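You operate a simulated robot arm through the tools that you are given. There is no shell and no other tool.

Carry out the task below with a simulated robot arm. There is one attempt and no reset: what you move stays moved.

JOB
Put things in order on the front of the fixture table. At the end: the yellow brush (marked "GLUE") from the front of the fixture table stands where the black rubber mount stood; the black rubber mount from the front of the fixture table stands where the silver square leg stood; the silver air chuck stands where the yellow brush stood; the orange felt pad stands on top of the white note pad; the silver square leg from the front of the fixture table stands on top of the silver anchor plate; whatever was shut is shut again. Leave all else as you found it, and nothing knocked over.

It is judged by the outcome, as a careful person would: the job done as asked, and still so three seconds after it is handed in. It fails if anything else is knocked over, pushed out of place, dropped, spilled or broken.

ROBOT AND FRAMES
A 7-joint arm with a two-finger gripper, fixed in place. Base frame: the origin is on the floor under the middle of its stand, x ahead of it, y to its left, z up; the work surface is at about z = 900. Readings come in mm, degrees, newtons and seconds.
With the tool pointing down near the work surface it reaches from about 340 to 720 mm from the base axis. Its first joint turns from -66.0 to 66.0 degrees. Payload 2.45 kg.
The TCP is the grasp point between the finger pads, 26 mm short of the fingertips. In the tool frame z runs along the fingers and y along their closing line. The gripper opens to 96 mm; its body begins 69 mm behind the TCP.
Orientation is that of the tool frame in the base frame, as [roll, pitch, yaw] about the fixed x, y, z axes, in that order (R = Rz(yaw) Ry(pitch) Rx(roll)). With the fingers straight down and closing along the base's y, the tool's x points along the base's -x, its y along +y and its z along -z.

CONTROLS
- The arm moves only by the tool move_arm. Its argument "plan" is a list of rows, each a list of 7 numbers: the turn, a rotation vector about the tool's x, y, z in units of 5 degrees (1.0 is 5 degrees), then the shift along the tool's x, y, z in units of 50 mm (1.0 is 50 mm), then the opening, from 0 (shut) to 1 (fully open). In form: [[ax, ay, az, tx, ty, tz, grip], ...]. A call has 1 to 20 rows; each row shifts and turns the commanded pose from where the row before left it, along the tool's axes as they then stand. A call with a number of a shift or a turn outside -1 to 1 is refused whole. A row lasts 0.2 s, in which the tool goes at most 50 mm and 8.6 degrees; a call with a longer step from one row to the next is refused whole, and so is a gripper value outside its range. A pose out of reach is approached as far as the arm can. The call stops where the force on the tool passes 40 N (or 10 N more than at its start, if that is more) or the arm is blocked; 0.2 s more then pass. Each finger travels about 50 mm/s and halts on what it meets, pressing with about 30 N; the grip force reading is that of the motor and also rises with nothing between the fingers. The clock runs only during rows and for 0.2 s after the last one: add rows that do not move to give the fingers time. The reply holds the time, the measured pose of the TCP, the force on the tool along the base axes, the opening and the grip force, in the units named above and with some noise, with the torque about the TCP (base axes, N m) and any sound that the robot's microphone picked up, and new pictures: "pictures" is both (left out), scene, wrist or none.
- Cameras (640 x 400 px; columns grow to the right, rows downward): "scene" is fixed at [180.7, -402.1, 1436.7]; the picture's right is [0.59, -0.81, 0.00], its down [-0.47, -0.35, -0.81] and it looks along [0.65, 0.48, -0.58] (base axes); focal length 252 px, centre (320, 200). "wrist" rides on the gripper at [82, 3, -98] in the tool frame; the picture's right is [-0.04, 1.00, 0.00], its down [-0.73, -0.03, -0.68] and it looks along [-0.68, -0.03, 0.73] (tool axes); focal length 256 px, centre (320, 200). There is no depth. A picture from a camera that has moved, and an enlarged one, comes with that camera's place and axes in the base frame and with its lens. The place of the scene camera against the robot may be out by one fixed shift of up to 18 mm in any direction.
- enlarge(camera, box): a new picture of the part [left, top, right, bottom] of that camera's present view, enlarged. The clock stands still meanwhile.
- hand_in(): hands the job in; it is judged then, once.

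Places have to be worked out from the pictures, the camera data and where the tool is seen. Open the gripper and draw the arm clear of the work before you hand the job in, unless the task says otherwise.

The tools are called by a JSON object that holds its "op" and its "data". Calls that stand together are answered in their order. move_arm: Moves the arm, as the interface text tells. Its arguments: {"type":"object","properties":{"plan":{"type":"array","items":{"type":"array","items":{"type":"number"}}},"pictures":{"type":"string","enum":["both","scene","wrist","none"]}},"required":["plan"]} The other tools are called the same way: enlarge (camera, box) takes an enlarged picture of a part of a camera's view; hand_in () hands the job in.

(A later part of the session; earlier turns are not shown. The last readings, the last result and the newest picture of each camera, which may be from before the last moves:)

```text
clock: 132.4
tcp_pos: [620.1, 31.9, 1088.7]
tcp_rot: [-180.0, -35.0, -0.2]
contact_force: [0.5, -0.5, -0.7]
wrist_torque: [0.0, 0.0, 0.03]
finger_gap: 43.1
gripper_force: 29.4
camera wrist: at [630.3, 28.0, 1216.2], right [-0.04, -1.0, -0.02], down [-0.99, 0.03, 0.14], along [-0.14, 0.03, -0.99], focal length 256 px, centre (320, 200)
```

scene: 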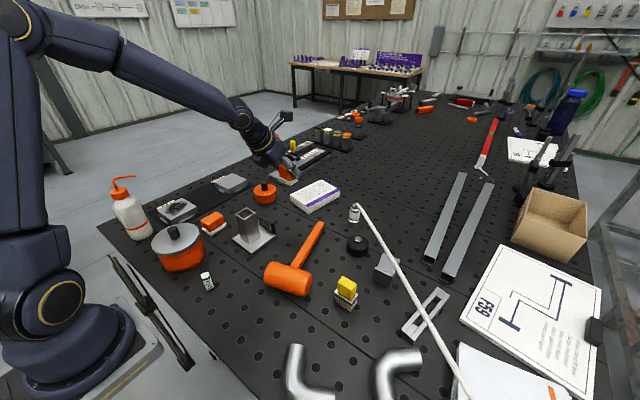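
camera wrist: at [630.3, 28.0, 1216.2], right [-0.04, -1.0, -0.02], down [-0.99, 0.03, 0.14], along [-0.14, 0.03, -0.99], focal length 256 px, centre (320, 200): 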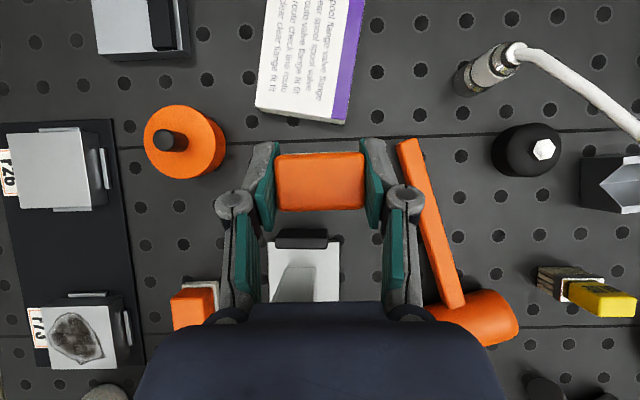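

{"op": "move_arm", "data": {"plan": [[0, 0, 0, 0.245, -0.03, 0.348, 0.36], [0, 0, 0, 0.245, -0.03, 0.348, 0.36], [0, 0, 0, 0.245, -0.03, 0.348, 0.36], [0, 0, 0, 0.245, -0.03, 0.348, 0.36], [0, 0, 0, 0, 0, 0, 0.36]], "pictures": "both"}}

```text
clock: 133.6
tcp_pos: [699.4, 37.4, 1059.8]
tcp_rot: [-180.0, -35.0, 0.0]
contact_force: [0.0, -0.2, -1.1]
wrist_torque: [0.01, 0.05, 0.01]
finger_gap: 42.9
gripper_force: 30.2
camera wrist: at [709.7, 34.1, 1187.1], right [-0.03, -1.0, -0.02], down [-0.99, 0.03, 0.14], along [-0.14, 0.03, -0.99], focal length 256 px, centre (320, 200)
```

scene: 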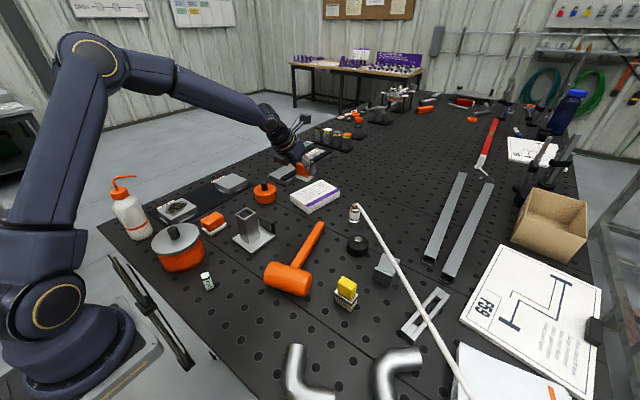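
wrist: 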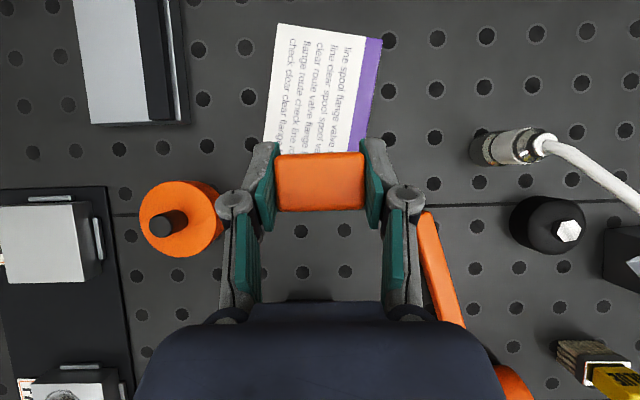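

The note pad's centre is ≈ (763,40). Moving over (755,40) and descending to about 12 mm above it.

{"op": "move_arm", "data": {"plan": [[0, 0, 0, 0.455, -0.026, 0.319, 0.36], [0, 0, 0, 0.455, -0.026, 0.319, 0.36], [0, 0, 0, -0.243, 0, 0.347, 0.36], [0, 0, 0, -0.243, 0, 0.347, 0.36], [0, 0, 0, -0.243, 0, 0.347, 0.36], [0, 0, 0, -0.243, 0, 0.347, 0.36], [0, 0, 0, 0, 0, 0, 0.36]], "pictures": "both"}}

```text
clock: 135.2
tcp_pos: [757.0, 36.4, 976.0]
tcp_rot: [-180.0, -35.0, 0.0]
contact_force: [-0.6, -0.5, -0.7]
wrist_torque: [-0.02, 0.02, 0.02]
finger_gap: 43.1
gripper_force: 30.1
camera wrist: at [766.5, 34.2, 1102.9], right [-0.03, -1.0, -0.02], down [-0.99, 0.03, 0.14], along [-0.13, 0.03, -0.99], focal length 256 px, centre (320, 200)
```

scene: 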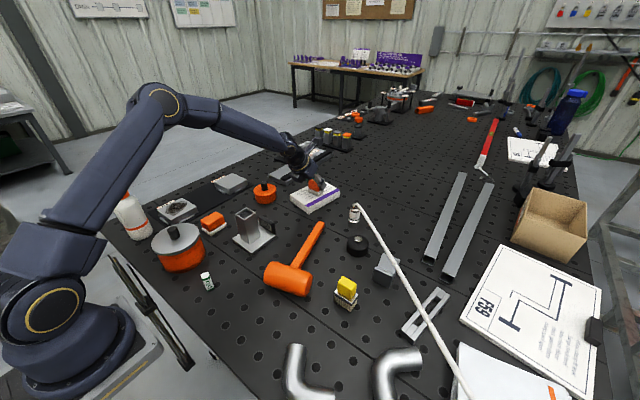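
wrist: 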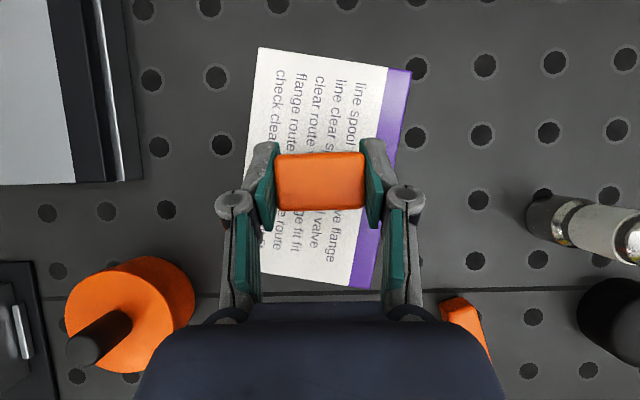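

Well centred over the note pad. Lowering in steps.

{"op": "move_arm", "data": {"plan": [[0, 0, 0, -0.0516, 0, 0.0737, 0.36], [0, 0, 0, -0.0516, 0, 0.0737, 0.36], [0, 0, 0, 0, 0, 0, 0.36]], "pictures": "none"}}

{"op": "move_arm", "data": {"plan": [[0, 0, 0, -0.0138, 0, 0.0197, 0.36], [0, 0, 0, 0, 0, 0, 0.36]], "pictures": "none"}}

```text
clock: 136.0
tcp_pos: [757.1, 36.9, 971.7]
tcp_rot: [179.8, -35.6, -0.1]
contact_force: [1.7, -1.6, 26.3]
wrist_torque: [-0.06, -0.3, 0.01]
finger_gap: 43.1
gripper_force: 30.2
```

```text
clock: 136.6
tcp_pos: [756.5, 37.8, 970.3]
tcp_rot: [179.9, -35.6, -0.2]
contact_force: [-2.0, -3.6, 34.5]
wrist_torque: [-0.14, -0.19, 0.0]
finger_gap: 43.0
gripper_force: 29.9
```

Contact came earlier (note pad top ≈ 928). Easing up about 4.5 mm to relieve the force.

{"op": "move_arm", "data": {"plan": [[0, 0, 0, 0.0516, 0, -0.0737, 0.36], [0, 0, 0, 0, 0, 0, 0.36]], "pictures": "both"}}

```text
clock: 137.2
tcp_pos: [756.1, 38.6, 971.0]
tcp_rot: [-180.0, -35.3, 0.0]
contact_force: [6.0, -2.6, 18.3]
wrist_torque: [-0.1, -0.53, -0.05]
finger_gap: 43.2
gripper_force: 30.4
camera wrist: at [765.3, 36.0, 1098.1], right [-0.03, -1.0, -0.02], down [-0.99, 0.03, 0.13], along [-0.13, 0.03, -0.99], focal length 256 px, centre (320, 200)
```

scene: 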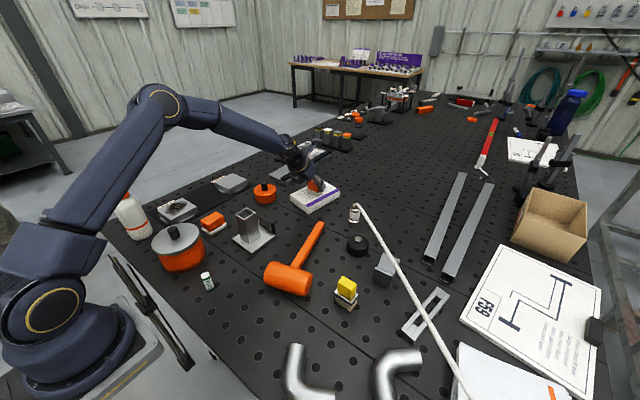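
wrist: 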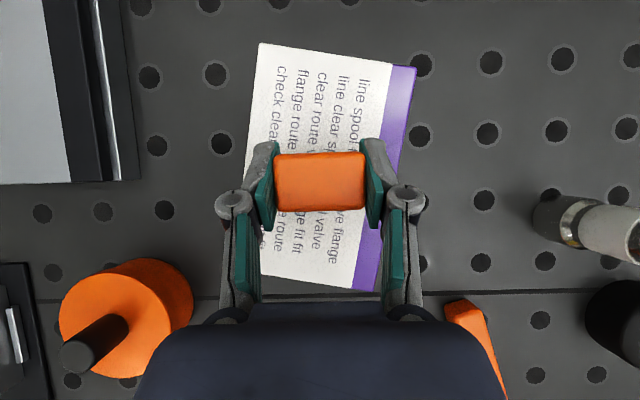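

{"op": "move_arm", "data": {"plan": [[0, 0, 0, 0.0229, 0, -0.0328, 0.36], [0, 0, 0, 0, 0, 0, 0.36]], "pictures": "none"}}

```text
clock: 137.8
tcp_pos: [755.1, 39.2, 971.7]
tcp_rot: [-180.0, -34.8, -0.1]
contact_force: [2.8, -1.9, 9.5]
wrist_torque: [-0.09, -0.28, -0.02]
finger_gap: 43.0
gripper_force: 29.9
```

About 9 N left, so it's seated. Opening modestly.

{"op": "move_arm", "data": {"plan": [[0, 0, 0, 0.0057, 0, -0.0082, 0.36], [0, 0, 0, 0, 0, 0, 0.58], [0, 0, 0, 0, 0, 0, 0.58], [0, 0, 0, 0, 0, 0, 0.58]], "pictures": "both"}}

```text
clock: 138.8
tcp_pos: [756.3, 40.0, 972.3]
tcp_rot: [-179.9, -35.0, -0.1]
contact_force: [-0.9, -0.1, -0.1]
wrist_torque: [-0.01, 0.01, -0.04]
finger_gap: 55.6
gripper_force: 0.1
camera wrist: at [765.3, 36.5, 1099.1], right [-0.03, -1.0, -0.02], down [-0.99, 0.03, 0.14], along [-0.14, 0.03, -0.99], focal length 256 px, centre (320, 200)
```

scene: 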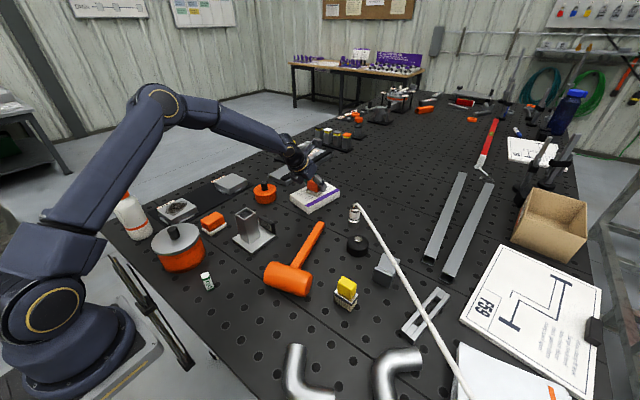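
wrist: 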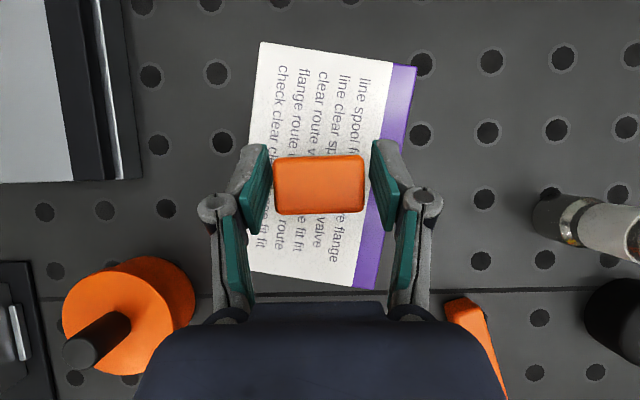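

The felt pad is released on the note pad. Retreating up and back.

{"op": "move_arm", "data": {"plan": [[0, 0, 0, 0, 0, -0.2, 0.58], [0, 0, 0, 0, 0, -0.4, 0.58], [0, 0, 0, 0, 0, -0.5, 0.58], [0, 0, 0, 0, 0, -0.5, 0.58], [0, 0, 0, 0, 0, -0.5, 0.58], [0, 0, 0, 0, 0, 0, 0.58]], "pictures": "both"}}

```text
clock: 140.2
tcp_pos: [694.2, 40.0, 1058.8]
tcp_rot: [180.0, -35.1, -0.1]
contact_force: [0.3, 0.3, 0.4]
wrist_torque: [-0.02, -0.01, -0.04]
finger_gap: 55.6
gripper_force: 0.1
camera wrist: at [704.7, 36.8, 1186.7], right [-0.03, -1.0, -0.02], down [-0.99, 0.03, 0.14], along [-0.14, 0.03, -0.99], focal length 256 px, centre (320, 200)
```

scene: 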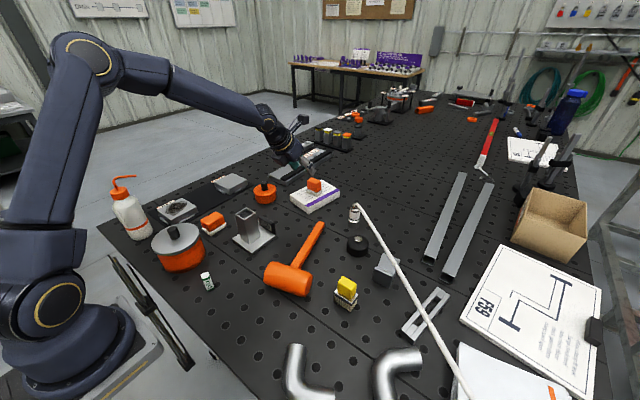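
wrist: 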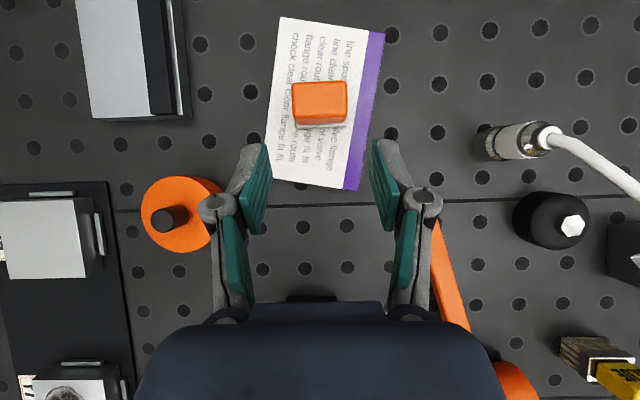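

The felt pad stands on the note pad. Now the chuck: zooming to refine its position and hose direction.

{"op": "enlarge", "data": {"camera": "wrist", "box": [450, 90, 640, 210]}}

{"op": "enlarge", "data": {"camera": "scene", "box": [330, 190, 410, 260]}}

{"op": "enlarge", "data": {"camera": "scene", "box": [280, 160, 350, 215]}}

```text
3.33 times, centred on (545, 150) of wrist
camera zoom: at [704.7, 36.8, 1186.7], right [-0.03, -1.0, -0.02], down [-0.99, 0.03, 0.14], along [-0.14, 0.03, -0.99], focal length 853 px, centre (-430, 367)
```

zoom: 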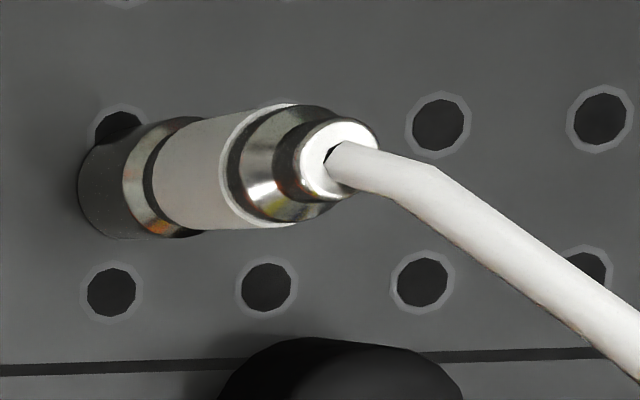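

```text
5.71 times, centred on (370, 225) of scene
camera zoom: at [180.7, -402.1, 1436.7], right [0.59, -0.81, 0.0], down [-0.47, -0.35, -0.81], along [0.65, 0.48, -0.58], focal length 1440 px, centre (34, 57)
```

zoom: 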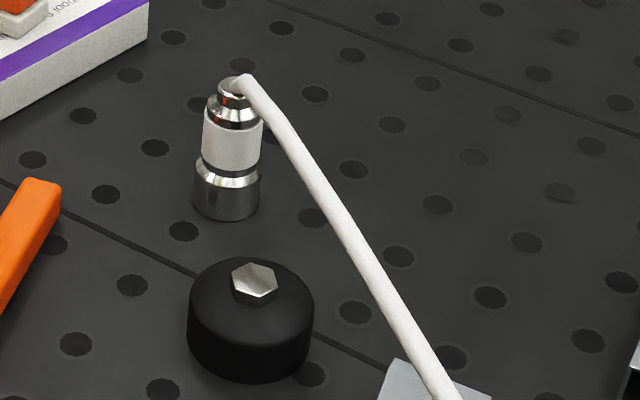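

```text
7.27 times, centred on (315, 188) of scene
camera zoom: at [180.7, -402.1, 1436.7], right [0.59, -0.81, 0.0], down [-0.47, -0.35, -0.81], along [0.65, 0.48, -0.58], focal length 1833 px, centre (356, 291)
```

zoom: 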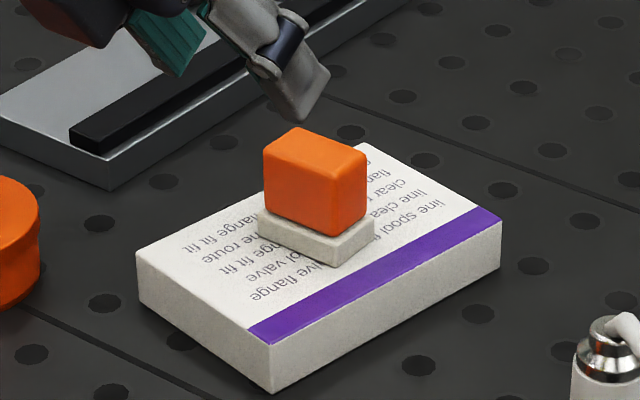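

The felt pad is stable on the note pad. For the air chuck at ≈ (719.8,−140) I'll use a small 15° lean at yaw 12°, so the hose exits between the finger and the palm.

{"op": "move_arm", "data": {"plan": [[0, -1, 0, 0, 0, 0, 0.65], [0, -1, 0, 0, 0, 0, 0.65], [0, -1, 0, 0, 0, 0, 0.65], [0, -1, 0, 0, 0, 0, 0.65], [0.207, 0, -0.773, 0, 0, 0, 0.65], [0.207, 0, -0.773, 0, 0, 0, 0.65], [0.207, 0, -0.773, 0, 0, 0, 0.65], [0, 0, 0, 0, 0, 0, 0.65]], "pictures": "wrist"}}

```text
clock: 142.0
tcp_pos: [694.5, 39.4, 1058.2]
tcp_rot: [-179.9, -15.0, 12.0]
contact_force: [-0.7, 0.6, 0.3]
wrist_torque: [0.02, 0.01, 0.02]
finger_gap: 62.2
gripper_force: 0.1
camera wrist: at [747.1, 47.7, 1174.5], right [0.17, -0.99, -0.01], down [-0.87, -0.15, 0.47], along [-0.46, -0.07, -0.88], focal length 256 px, centre (320, 200)
```

wrist: 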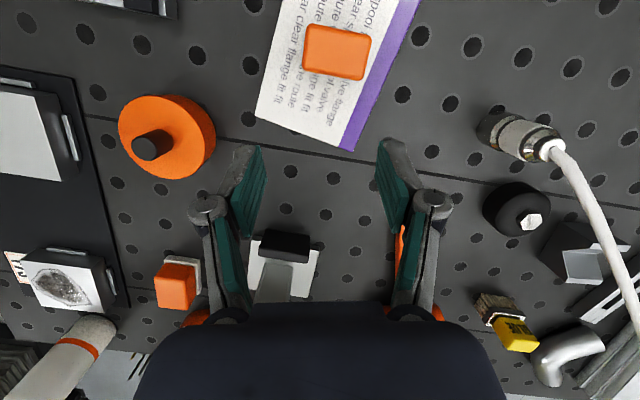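

{"op": "move_arm", "data": {"plan": [[0, 0, 0, -0.098, 0.519, -0.029, 0.65], [0, 0, 0, -0.098, 0.519, -0.029, 0.65], [0, 0, 0, -0.098, 0.519, -0.029, 0.65], [0, 0, 0, -0.098, 0.519, -0.029, 0.65], [0, 0, 0, -0.098, 0.519, -0.029, 0.65], [0, 0, 0, -0.098, 0.519, -0.029, 0.65], [0, 0, 0, -0.098, 0.519, -0.029, 0.65], [0, 0, 0, 0, 0, 0, 0.65]], "pictures": "both"}}

```text
clock: 143.8
tcp_pos: [698.2, -145.6, 1059.7]
tcp_rot: [179.9, -15.0, 11.9]
contact_force: [0.2, 0.5, 0.9]
wrist_torque: [0.0, 0.01, -0.01]
finger_gap: 62.4
gripper_force: 0.1
camera wrist: at [750.4, -136.9, 1175.5], right [0.17, -0.99, -0.01], down [-0.87, -0.15, 0.47], along [-0.46, -0.07, -0.88], focal length 256 px, centre (320, 200)
```

scene: 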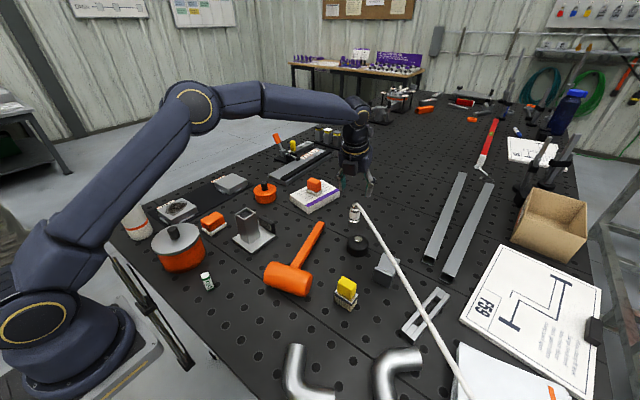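
wrist: 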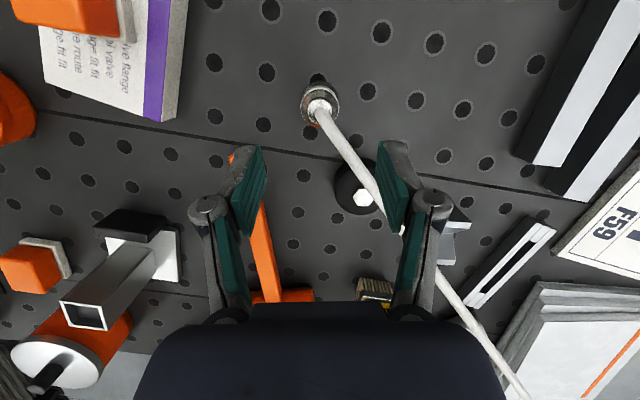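

I'll zoom in on the chuck from above to refine its centre.

{"op": "enlarge", "data": {"camera": "wrist", "box": [280, 65, 370, 145]}}

```text
5.00 times, centred on (325, 105) of wrist
camera zoom: at [750.4, -136.9, 1175.5], right [0.17, -0.99, -0.01], down [-0.87, -0.15, 0.47], along [-0.46, -0.07, -0.88], focal length 1280 px, centre (295, 675)
```

zoom: 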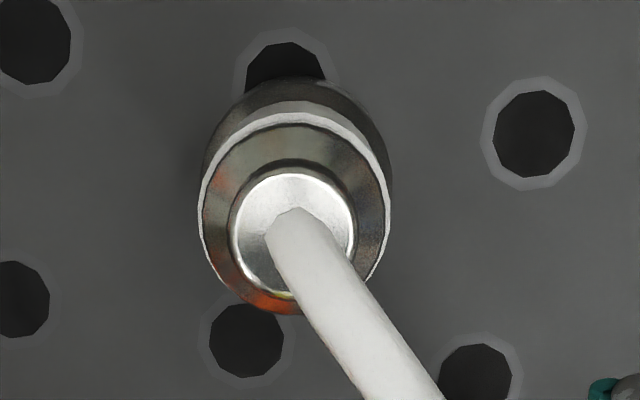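

Chuck centre confirmed at (720,−139.5), sleeve about 30 mm. Descending along the tool axis, part way first.

{"op": "move_arm", "data": {"plan": [[0, 0, 0, -0.02, -0.006, 0.3, 0.65], [0, 0, 0, -0.02, -0.006, 0.3, 0.65], [0, 0, 0, -0.02, -0.006, 0.3, 0.65], [0, 0, 0, -0.02, -0.006, 0.3, 0.65], [0, 0, 0, 0, 0, 0, 0.65]], "pictures": "both"}}

```text
clock: 145.0
tcp_pos: [708.5, -141.3, 1000.4]
tcp_rot: [-179.9, -15.0, 11.9]
contact_force: [0.2, 0.7, 0.4]
wrist_torque: [0.03, -0.01, -0.02]
finger_gap: 62.5
gripper_force: 0.1
camera wrist: at [760.4, -132.5, 1116.4], right [0.17, -0.99, -0.01], down [-0.87, -0.15, 0.47], along [-0.46, -0.07, -0.88], focal length 256 px, centre (320, 200)
```

scene: 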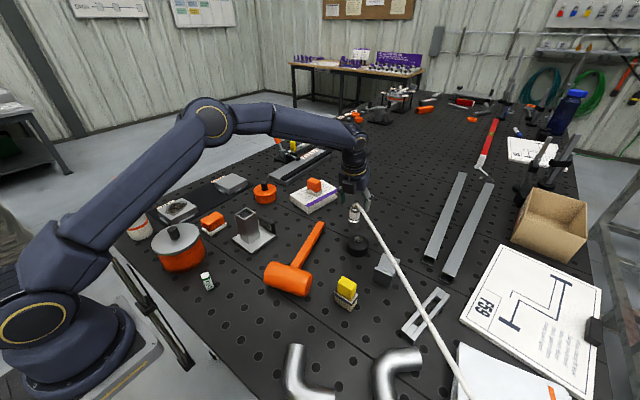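
wrist: 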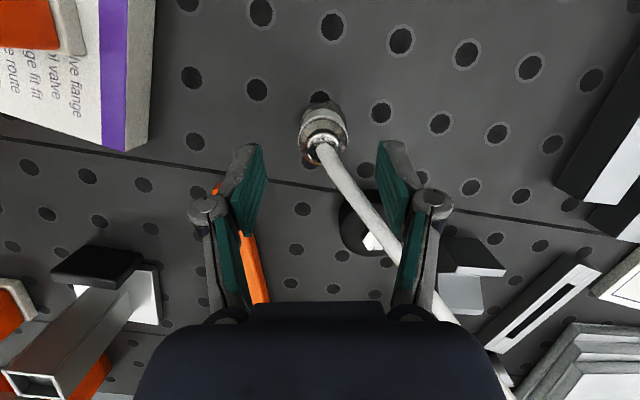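

{"op": "enlarge", "data": {"camera": "wrist", "box": [270, 80, 460, 320]}}

{"op": "enlarge", "data": {"camera": "scene", "box": [320, 130, 420, 240]}}

```text
1.67 times, centred on (365, 200) of wrist
camera zoom: at [760.4, -132.5, 1116.4], right [0.17, -0.99, -0.01], down [-0.87, -0.15, 0.47], along [-0.46, -0.07, -0.88], focal length 427 px, centre (245, 200)
```

zoom: 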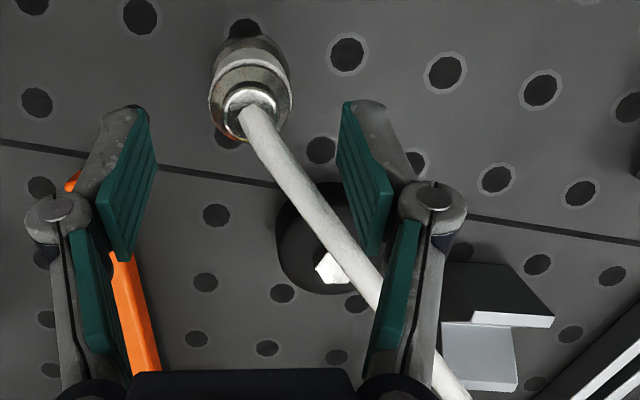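

```text
3.64 times, centred on (370, 185) of scene
camera zoom: at [180.7, -402.1, 1436.7], right [0.59, -0.81, 0.0], down [-0.47, -0.35, -0.81], along [0.65, 0.48, -0.58], focal length 917 px, centre (138, 254)
```

zoom: 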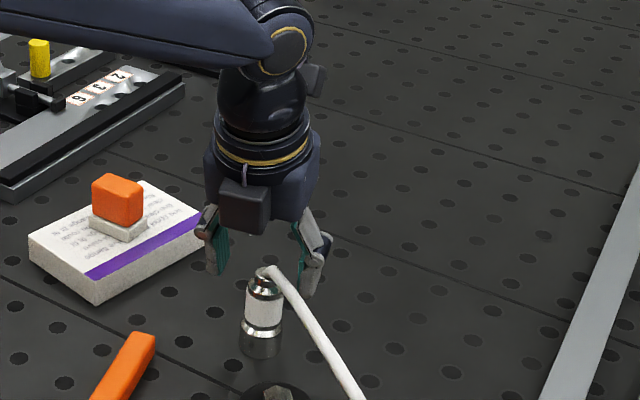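

The hose would pass behind the right finger with about 10 mm to spare. I'll yaw another 10° for more room, then finish the descent to grasp the sleeve.

{"op": "move_arm", "data": {"plan": [[0.2588, 0, -0.9659, 0, 0, 0, 0.65], [0.2588, 0, -0.9659, 0, 0, 0, 0.65], [0, 0, 0, -0.003, 0.013, 0.229, 0.65], [0, 0, 0, -0.003, 0.013, 0.229, 0.65], [0, 0, 0, -0.003, 0.013, 0.229, 0.65], [0, 0, 0, -0.003, 0.013, 0.229, 0.65], [0, 0, 0, 0, 0, 0, 0.65]], "pictures": "both"}}

```text
clock: 146.6
tcp_pos: [720.0, -138.1, 956.0]
tcp_rot: [-180.0, -15.1, 21.9]
contact_force: [0.6, -0.8, 0.4]
wrist_torque: [0.03, 0.04, -0.01]
finger_gap: 62.3
gripper_force: 0.1
camera wrist: at [770.4, -122.8, 1072.0], right [0.34, -0.94, -0.01], down [-0.83, -0.3, 0.47], along [-0.44, -0.15, -0.88], focal length 256 px, centre (320, 200)
```

scene: 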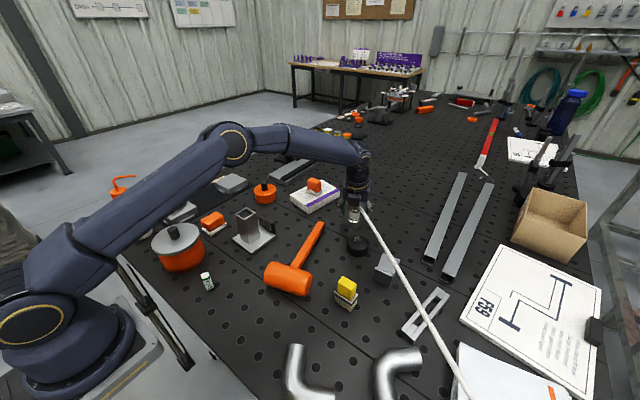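
wrist: 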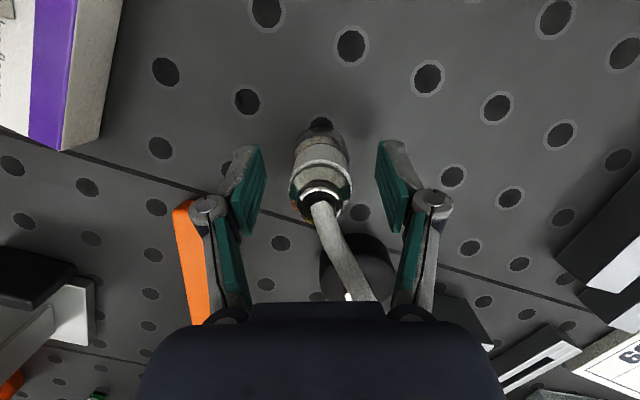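

The chuck is centred between the pads, with the hose free between the fingers. Closing.

{"op": "move_arm", "data": {"plan": [[0, 0, 0, 0, 0, 0, 0.24], [0, 0, 0, 0, 0, 0, 0.24], [0, 0, 0, 0, 0, 0, 0.24], [0, 0, 0, 0, 0, 0, 0.24], [0, 0, 0, 0, 0, 0, 0.24]], "pictures": "both"}}

```text
clock: 147.8
tcp_pos: [720.3, -140.4, 955.9]
tcp_rot: [180.0, -15.0, 21.9]
contact_force: [0.1, -0.5, -0.5]
wrist_torque: [-0.01, 0.03, -0.01]
finger_gap: 29.8
gripper_force: 29.9
camera wrist: at [770.4, -122.8, 1072.2], right [0.34, -0.94, -0.01], down [-0.83, -0.3, 0.47], along [-0.44, -0.15, -0.88], focal length 256 px, centre (320, 200)
```

scene: 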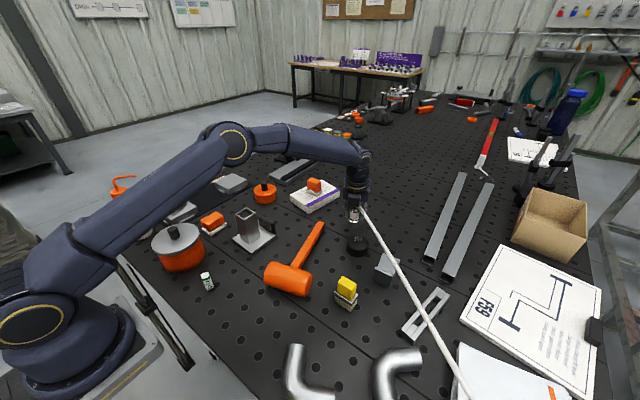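
wrist: 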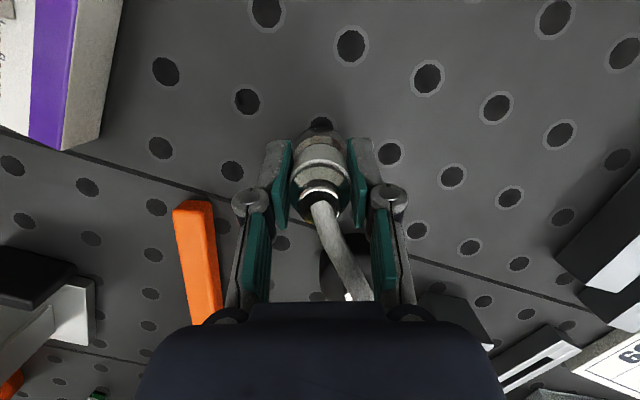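

Gripped (29.8 mm). A gentle 30 mm lift to see how the hose behaves.

{"op": "move_arm", "data": {"plan": [[0, 0, 0, 0.026, 0, -0.097, 0.24], [0, 0, 0, 0.065, 0, -0.2415, 0.24], [0, 0, 0, 0.065, 0, -0.2415, 0.24], [0, 0, 0, 0, 0, 0, 0.24]], "pictures": "both"}}

```text
clock: 148.8
tcp_pos: [720.8, -139.2, 986.5]
tcp_rot: [180.0, -15.0, 21.9]
contact_force: [0.5, 0.7, -0.9]
wrist_torque: [0.0, -0.02, 0.0]
finger_gap: 30.0
gripper_force: 30.3
camera wrist: at [770.8, -122.5, 1102.1], right [0.34, -0.94, -0.01], down [-0.83, -0.3, 0.47], along [-0.44, -0.15, -0.88], focal length 256 px, centre (320, 200)
```

scene: 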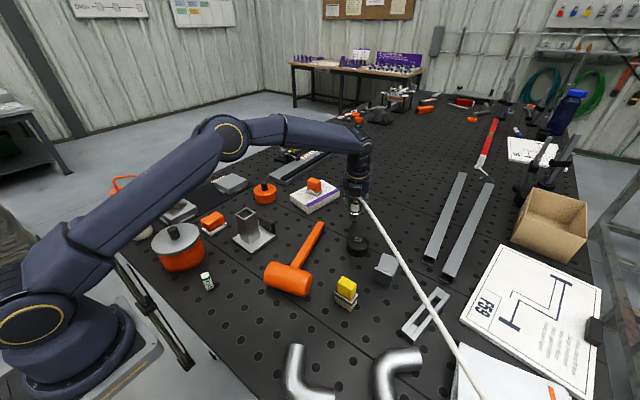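
wrist: 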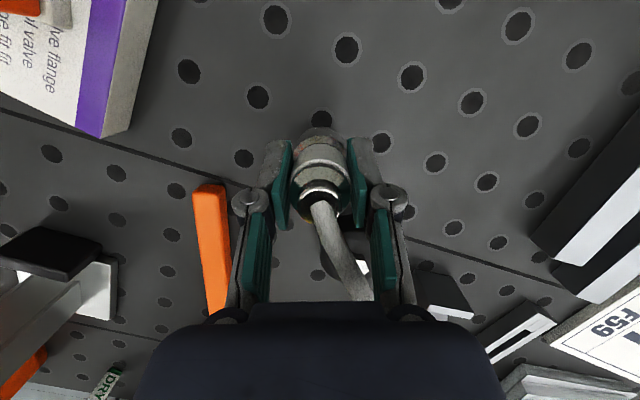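

The lift is clean, and the hose follows without pulling. I'll carry the chuck up and inward, then left at z ≈ 1100.

{"op": "move_arm", "data": {"plan": [[0, 0, 0, -0.048, -0.345, -0.405, 0.24], [0, 0, 0, -0.048, -0.345, -0.405, 0.24], [0, 0, 0, -0.048, -0.345, -0.405, 0.24], [0, 0, 0, -0.048, -0.345, -0.405, 0.24], [0, 0, 0, -0.048, -0.345, -0.405, 0.24], [0, 0, 0, -0.048, -0.345, -0.405, 0.24], [0, 0, 0, 0, 0, 0, 0.24]], "pictures": "both"}}

```text
clock: 150.4
tcp_pos: [639.2, -62.0, 1098.6]
tcp_rot: [-180.0, -14.9, 21.8]
contact_force: [-0.3, -0.2, -1.2]
wrist_torque: [-0.02, 0.05, -0.01]
finger_gap: 29.9
gripper_force: 29.9
camera wrist: at [689.5, -43.4, 1214.6], right [0.34, -0.94, -0.01], down [-0.83, -0.3, 0.47], along [-0.44, -0.15, -0.88], focal length 256 px, centre (320, 200)
```

scene: 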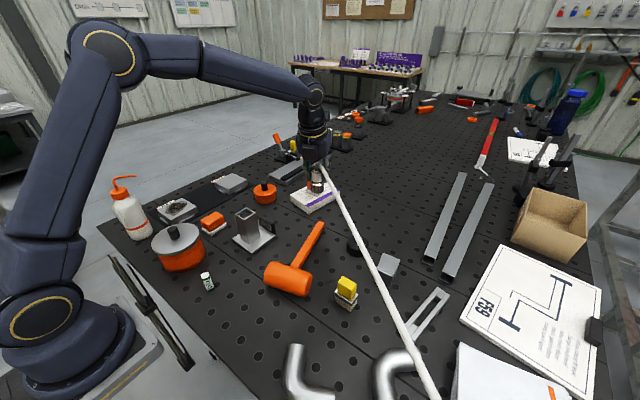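
wrist: 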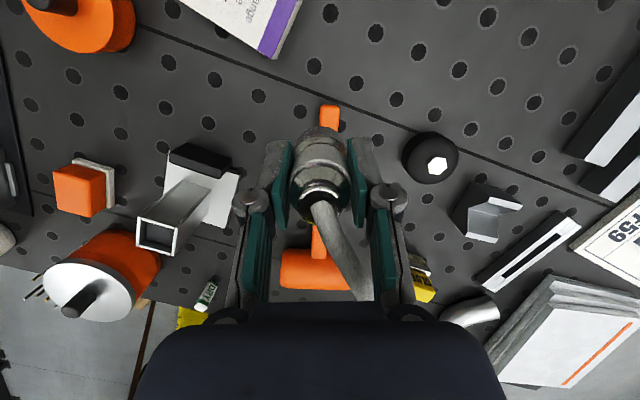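

Smooth. Continuing left to above the pads area, with a small yaw turn.

{"op": "move_arm", "data": {"plan": [[0, 0, 0, 0.0544, -0.542, -0.027, 0.24], [0, 0, 0, 0.0544, -0.542, -0.027, 0.24], [0, 0, 0, 0.0544, -0.542, -0.027, 0.24], [0, 0, 0, 0.0544, -0.542, -0.027, 0.24], [0, 0, 0, 0.0544, -0.542, -0.027, 0.24], [0, 0, 0, 0.0544, -0.542, -0.027, 0.24], [0, 0, 0, 0.0544, -0.542, -0.027, 0.24], [0, 0, 0, 0.0544, -0.542, -0.027, 0.24], [0, 0, 0, 0.0544, -0.542, -0.027, 0.24], [0, 0, 0, 0.0544, -0.542, -0.027, 0.24], [0.2243, 0, -0.8371, 0, 0, 0, 0.24], [0.2243, 0, -0.8371, 0, 0, 0, 0.24], [0.2243, 0, -0.8371, 0, 0, 0, 0.24], [0, 0, 0, 0, 0, 0, 0.24]], "pictures": "both"}}

```text
clock: 153.4
tcp_pos: [558.3, 197.8, 1120.4]
tcp_rot: [-180.0, -15.0, 35.0]
contact_force: [0.4, -0.1, -2.0]
wrist_torque: [-0.02, -0.01, 0.02]
finger_gap: 29.8
gripper_force: 30.3
camera wrist: at [604.5, 226.4, 1235.3], right [0.54, -0.84, -0.01], down [-0.74, -0.48, 0.47], along [-0.4, -0.24, -0.88], focal length 256 px, centre (320, 200)
```

scene: 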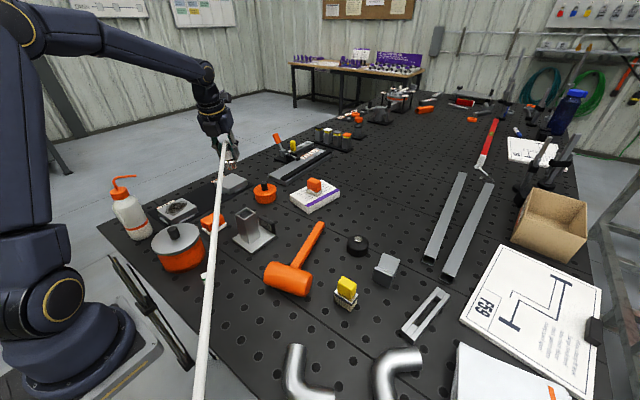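
wrist: 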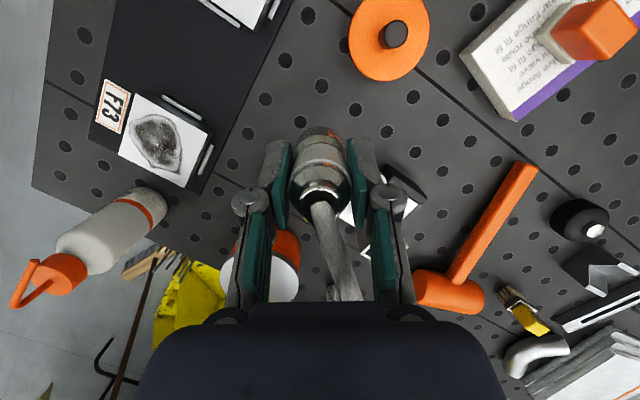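

Now out over the brush's former spot at (539.3,421.5), staying high.

{"op": "move_arm", "data": {"plan": [[0, 0, 0, 0.246, -0.4855, 0.1695, 0.24], [0, 0, 0, 0.246, -0.4855, 0.1695, 0.24], [0, 0, 0, 0.246, -0.4855, 0.1695, 0.24], [0, 0, 0, 0.246, -0.4855, 0.1695, 0.24], [0, 0, 0, 0.246, -0.4855, 0.1695, 0.24], [0, 0, 0, 0.246, -0.4855, 0.1695, 0.24], [0, 0, 0, 0.246, -0.4855, 0.1695, 0.24], [0, 0, 0, 0.246, -0.4855, 0.1695, 0.24], [0, 0, 0, 0, 0, 0, 0.24]], "pictures": "both"}}

```text
clock: 155.4
tcp_pos: [545.6, 417.9, 1079.7]
tcp_rot: [-179.8, -14.9, 35.2]
contact_force: [0.4, -0.6, -0.8]
wrist_torque: [0.01, 0.0, 0.02]
finger_gap: 29.8
gripper_force: 30.0
out of reach, approached as far as the arm can: row 8
camera wrist: at [591.2, 446.6, 1196.2], right [0.55, -0.84, -0.01], down [-0.74, -0.49, 0.47], along [-0.4, -0.24, -0.88], focal length 256 px, centre (320, 200)
```

scene: 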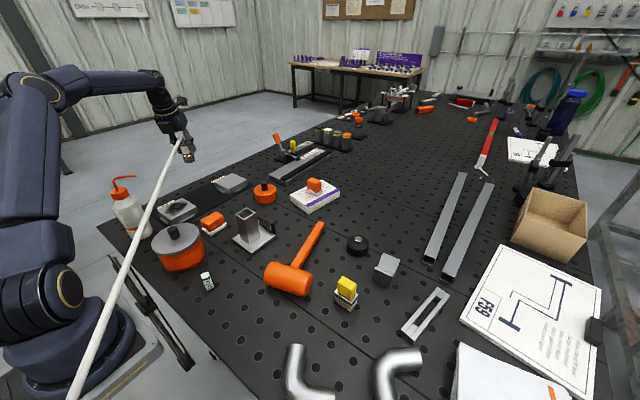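
wrist: 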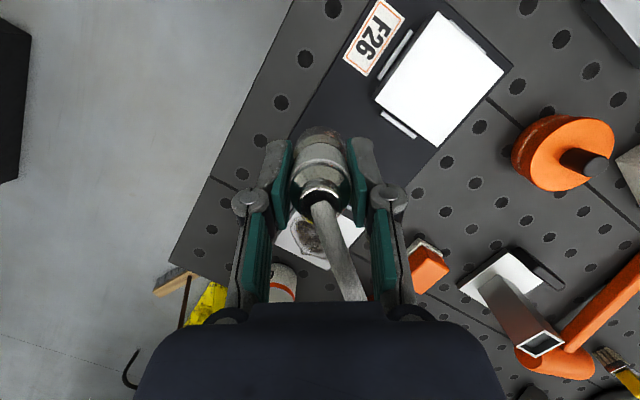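

Row 8 was marginal, leaving the TCP at (545.6,417.9). I'll lower a bit and shift to the target to see if it is reachable at that height.

{"op": "move_arm", "data": {"plan": [[0, 0, 0, -0.159, -0.066, 0.475, 0.24], [0, 0, 0, -0.159, -0.066, 0.475, 0.24], [0, 0, 0, 0, 0, 0, 0.24]], "pictures": "wrist"}}

```text
clock: 156.2
tcp_pos: [541.5, 421.2, 1029.6]
tcp_rot: [-179.8, -15.1, 35.1]
contact_force: [0.2, 0.3, -1.5]
wrist_torque: [-0.01, 0.01, 0.03]
finger_gap: 29.8
gripper_force: 30.2
camera wrist: at [586.1, 448.8, 1145.3], right [0.54, -0.84, -0.01], down [-0.74, -0.49, 0.47], along [-0.4, -0.24, -0.88], focal length 256 px, centre (320, 200)
```

wrist: 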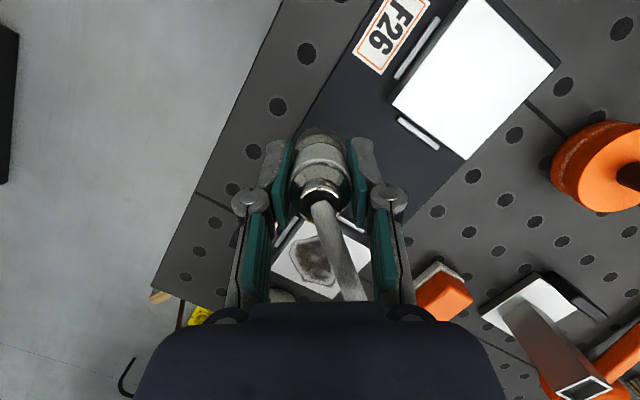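

Reachable here. Descending to about 11 mm above the mat.

{"op": "move_arm", "data": {"plan": [[0, 0, 0, -0.085, -0.0075, 0.286, 0.24], [0, 0, 0, -0.085, -0.0075, 0.286, 0.24], [0, 0, 0, -0.085, -0.0075, 0.286, 0.24], [0, 0, 0, -0.085, -0.0075, 0.286, 0.24], [0, 0, 0, 0, 0, 0, 0.24]], "pictures": "both"}}

```text
clock: 157.4
tcp_pos: [536.8, 421.5, 967.6]
tcp_rot: [-180.0, -15.0, 34.8]
contact_force: [0.1, -0.2, -1.9]
wrist_torque: [-0.03, 0.02, -0.01]
finger_gap: 29.7
gripper_force: 30.2
camera wrist: at [582.3, 450.2, 1084.4], right [0.54, -0.84, -0.01], down [-0.74, -0.48, 0.47], along [-0.4, -0.24, -0.88], focal length 256 px, centre (320, 200)
```

scene: 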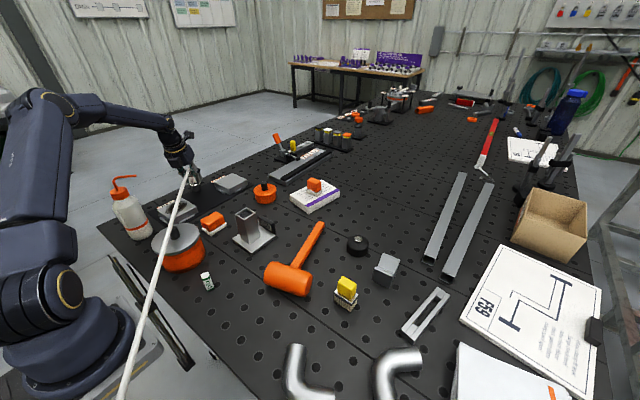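
wrist: 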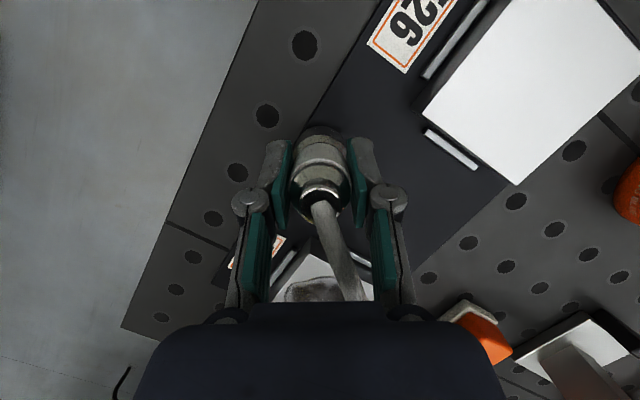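

I'll check the hose relative to the pot and its lid before setting down.

{"op": "enlarge", "data": {"camera": "scene", "box": [110, 140, 270, 290]}}

{"op": "enlarge", "data": {"camera": "scene", "box": [60, 240, 220, 400]}}

```text
2.67 times, centred on (190, 215) of scene
camera zoom: at [180.7, -402.0, 1436.7], right [0.59, -0.81, 0.0], down [-0.47, -0.35, -0.81], along [0.65, 0.48, -0.58], focal length 672 px, centre (667, 160)
```

zoom: 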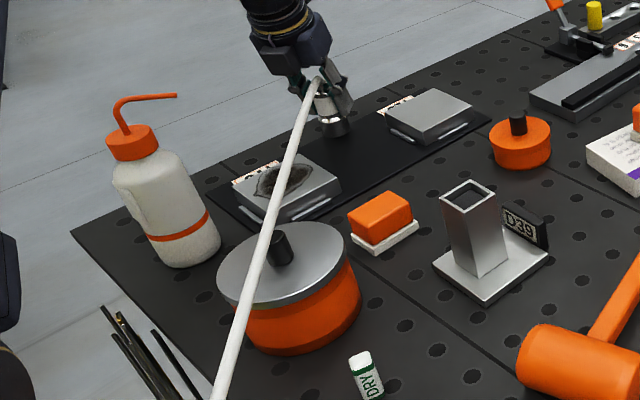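

```text
2.50 times, centred on (140, 320) of scene
camera zoom: at [180.7, -402.0, 1436.7], right [0.59, -0.81, 0.0], down [-0.47, -0.35, -0.81], along [0.65, 0.48, -0.58], focal length 630 px, centre (770, -100)
```

zoom: 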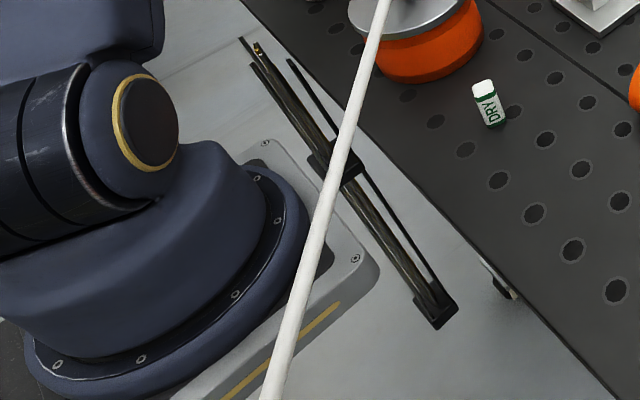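

The hose stays straight and clear. I'll take one more pose reading, then lower in small steps.

{"op": "move_arm", "data": {"plan": [[0, 0, 0, 0, 0, 0, 0.24]], "pictures": "none"}}

{"op": "move_arm", "data": {"plan": [[0, 0, 0, 0, 0, 0, 0.24]], "pictures": "none"}}

```text
clock: 157.8
tcp_pos: [537.4, 421.8, 969.1]
tcp_rot: [179.9, -15.0, 34.9]
contact_force: [0.3, -0.3, -1.3]
wrist_torque: [0.0, 0.02, -0.01]
finger_gap: 29.7
gripper_force: 30.5
```

```text
clock: 158.2
tcp_pos: [537.5, 422.2, 969.4]
tcp_rot: [-180.0, -15.0, 35.0]
contact_force: [0.0, -0.3, 0.3]
wrist_torque: [0.01, -0.01, 0.01]
finger_gap: 30.1
gripper_force: 30.7
```

{"op": "move_arm", "data": {"plan": [[0, 0, 0, -0.007, 0.015, 0.081, 0.24], [0, 0, 0, -0.007, 0.015, 0.081, 0.24], [0, 0, 0, 0, 0, 0, 0.24]], "pictures": "none"}}

{"op": "move_arm", "data": {"plan": [[0, 0, 0, -0.0052, 0, 0.0193, 0.24], [0, 0, 0, 0, 0, 0, 0.24]], "pictures": "none"}}

```text
clock: 159.0
tcp_pos: [538.7, 422.3, 960.4]
tcp_rot: [180.0, -15.0, 35.0]
contact_force: [0.0, -0.6, -1.5]
wrist_torque: [-0.03, 0.03, 0.01]
finger_gap: 29.7
gripper_force: 30.4
```

```text
clock: 159.6
tcp_pos: [540.3, 421.5, 960.5]
tcp_rot: [-179.9, -14.9, 35.0]
contact_force: [-0.6, 0.2, 3.8]
wrist_torque: [-0.07, 0.01, -0.02]
finger_gap: 29.9
gripper_force: 30.2
```

Touching the mat (about 4 N). A last half-millimetre, then release with a modest opening.

{"op": "move_arm", "data": {"plan": [[0, 0, 0, -0.0026, 0, 0.0097, 0.24], [0, 0, 0, 0, 0, 0, 0.24]], "pictures": "none"}}

{"op": "move_arm", "data": {"plan": [[0, 0, 0, 0, 0, 0, 0.4], [0, 0, 0, 0, 0, 0, 0.55], [0, 0, 0, 0, 0, 0, 0.6], [0, 0, 0, 0, 0, 0, 0.6]], "pictures": "both"}}

```text
clock: 160.2
tcp_pos: [540.1, 421.3, 961.0]
tcp_rot: [-180.0, -15.1, 35.0]
contact_force: [-3.7, -1.4, 10.2]
wrist_torque: [-0.21, 0.08, -0.04]
finger_gap: 29.8
gripper_force: 29.8
```

```text
clock: 161.2
tcp_pos: [539.0, 421.0, 958.6]
tcp_rot: [-180.0, -15.0, 35.0]
contact_force: [-0.2, -0.4, -0.7]
wrist_torque: [-0.01, -0.03, -0.02]
finger_gap: 57.1
gripper_force: 0.1
camera wrist: at [585.0, 449.9, 1075.3], right [0.54, -0.84, -0.01], down [-0.74, -0.48, 0.47], along [-0.4, -0.24, -0.88], focal length 256 px, centre (320, 200)
```

scene: 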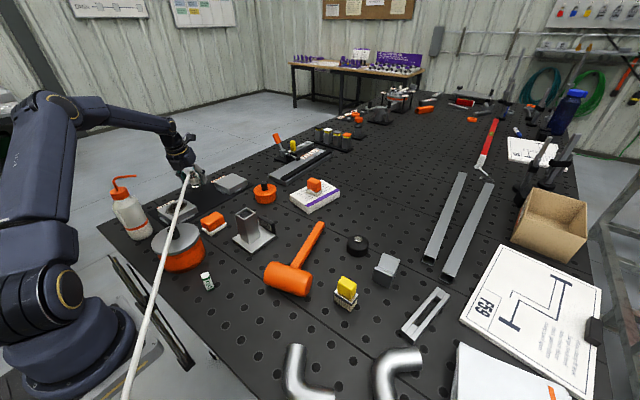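
wrist: 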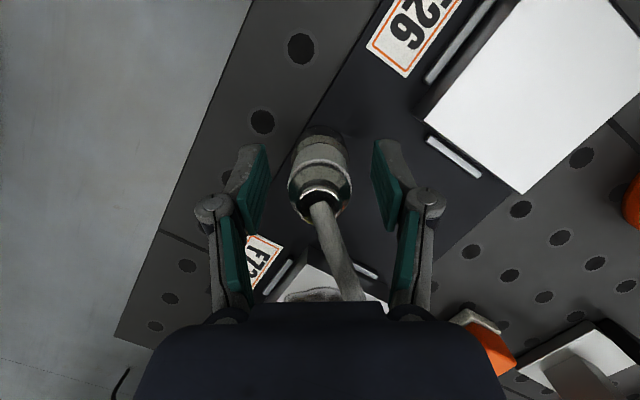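

The chuck stands where the brush stood. Retreating straight up.

{"op": "move_arm", "data": {"plan": [[0, 0, 0, 0.039, 0, -0.145, 0.6], [0, 0, 0, 0.0776, 0, -0.29, 0.6], [0, 0, 0, 0.1035, 0, -0.386, 0.6], [0, 0, 0, 0.1035, 0, -0.386, 0.6], [0, 0, 0, 0.1035, 0, -0.386, 0.6], [0, 0, 0, 0, 0, 0, 0.6]], "pictures": "both"}}

```text
clock: 162.6
tcp_pos: [542.8, 420.2, 1041.1]
tcp_rot: [-179.8, -14.9, 35.2]
contact_force: [0.0, -0.1, -0.8]
wrist_torque: [-0.05, 0.01, -0.02]
finger_gap: 57.6
gripper_force: 0.1
out of reach, approached as far as the arm can: row 5
camera wrist: at [587.1, 448.1, 1156.8], right [0.54, -0.84, -0.01], down [-0.74, -0.49, 0.47], along [-0.4, -0.24, -0.88], focal length 256 px, centre (320, 200)
```

scene: 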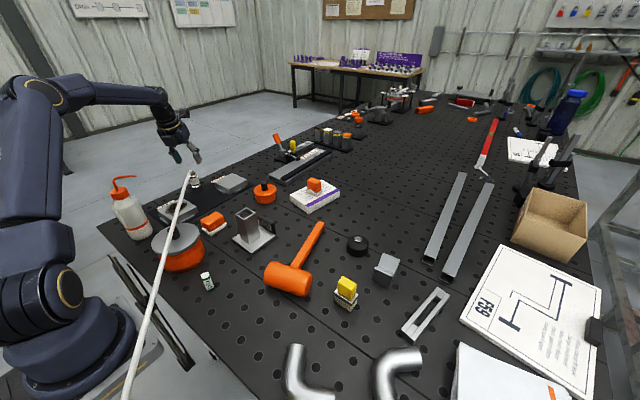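
wrist: 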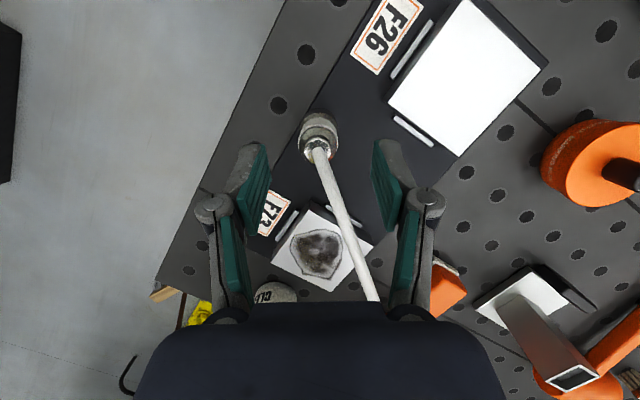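

The chuck stands freely. I'll move the arm clear to the right and up, away from the hose, for a final inspection.

{"op": "move_arm", "data": {"plan": [[0, 0, 0, -0.106, 0.525, -0.08, 0.6], [0, 0, 0, -0.106, 0.525, -0.08, 0.6], [0, 0, 0, -0.106, 0.525, -0.08, 0.6], [0, 0, 0, -0.106, 0.525, -0.08, 0.6], [0, 0, 0, -0.355, 0.175, -0.406, 0.6], [0, 0, 0, -0.355, 0.175, -0.406, 0.6], [0, 0, 0, -0.355, 0.175, -0.406, 0.6], [0, 0, 0, -0.355, 0.175, -0.406, 0.6], [0, 0, 0, -0.355, 0.175, -0.406, 0.6], [0, 0, 0, -0.355, 0.175, -0.406, 0.6], [0, 0, 0, 0, 0, 0, 0.8]], "pictures": "both"}}

```text
clock: 165.0
tcp_pos: [502.2, 197.8, 1140.3]
tcp_rot: [-180.0, -15.0, 34.9]
contact_force: [-0.6, -0.4, -0.1]
wrist_torque: [-0.02, -0.02, -0.01]
finger_gap: 76.7
gripper_force: 0.1
camera wrist: at [547.3, 226.7, 1256.5], right [0.54, -0.84, -0.01], down [-0.74, -0.48, 0.47], along [-0.4, -0.24, -0.88], focal length 256 px, centre (320, 200)
```

scene: 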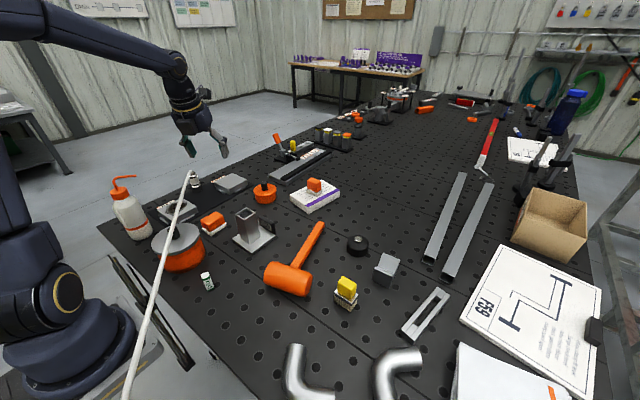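
wrist: 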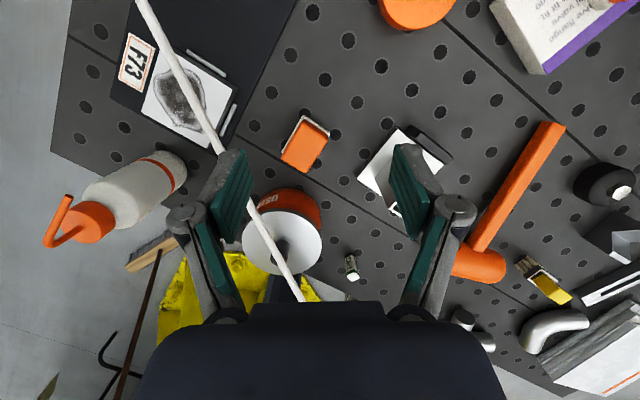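

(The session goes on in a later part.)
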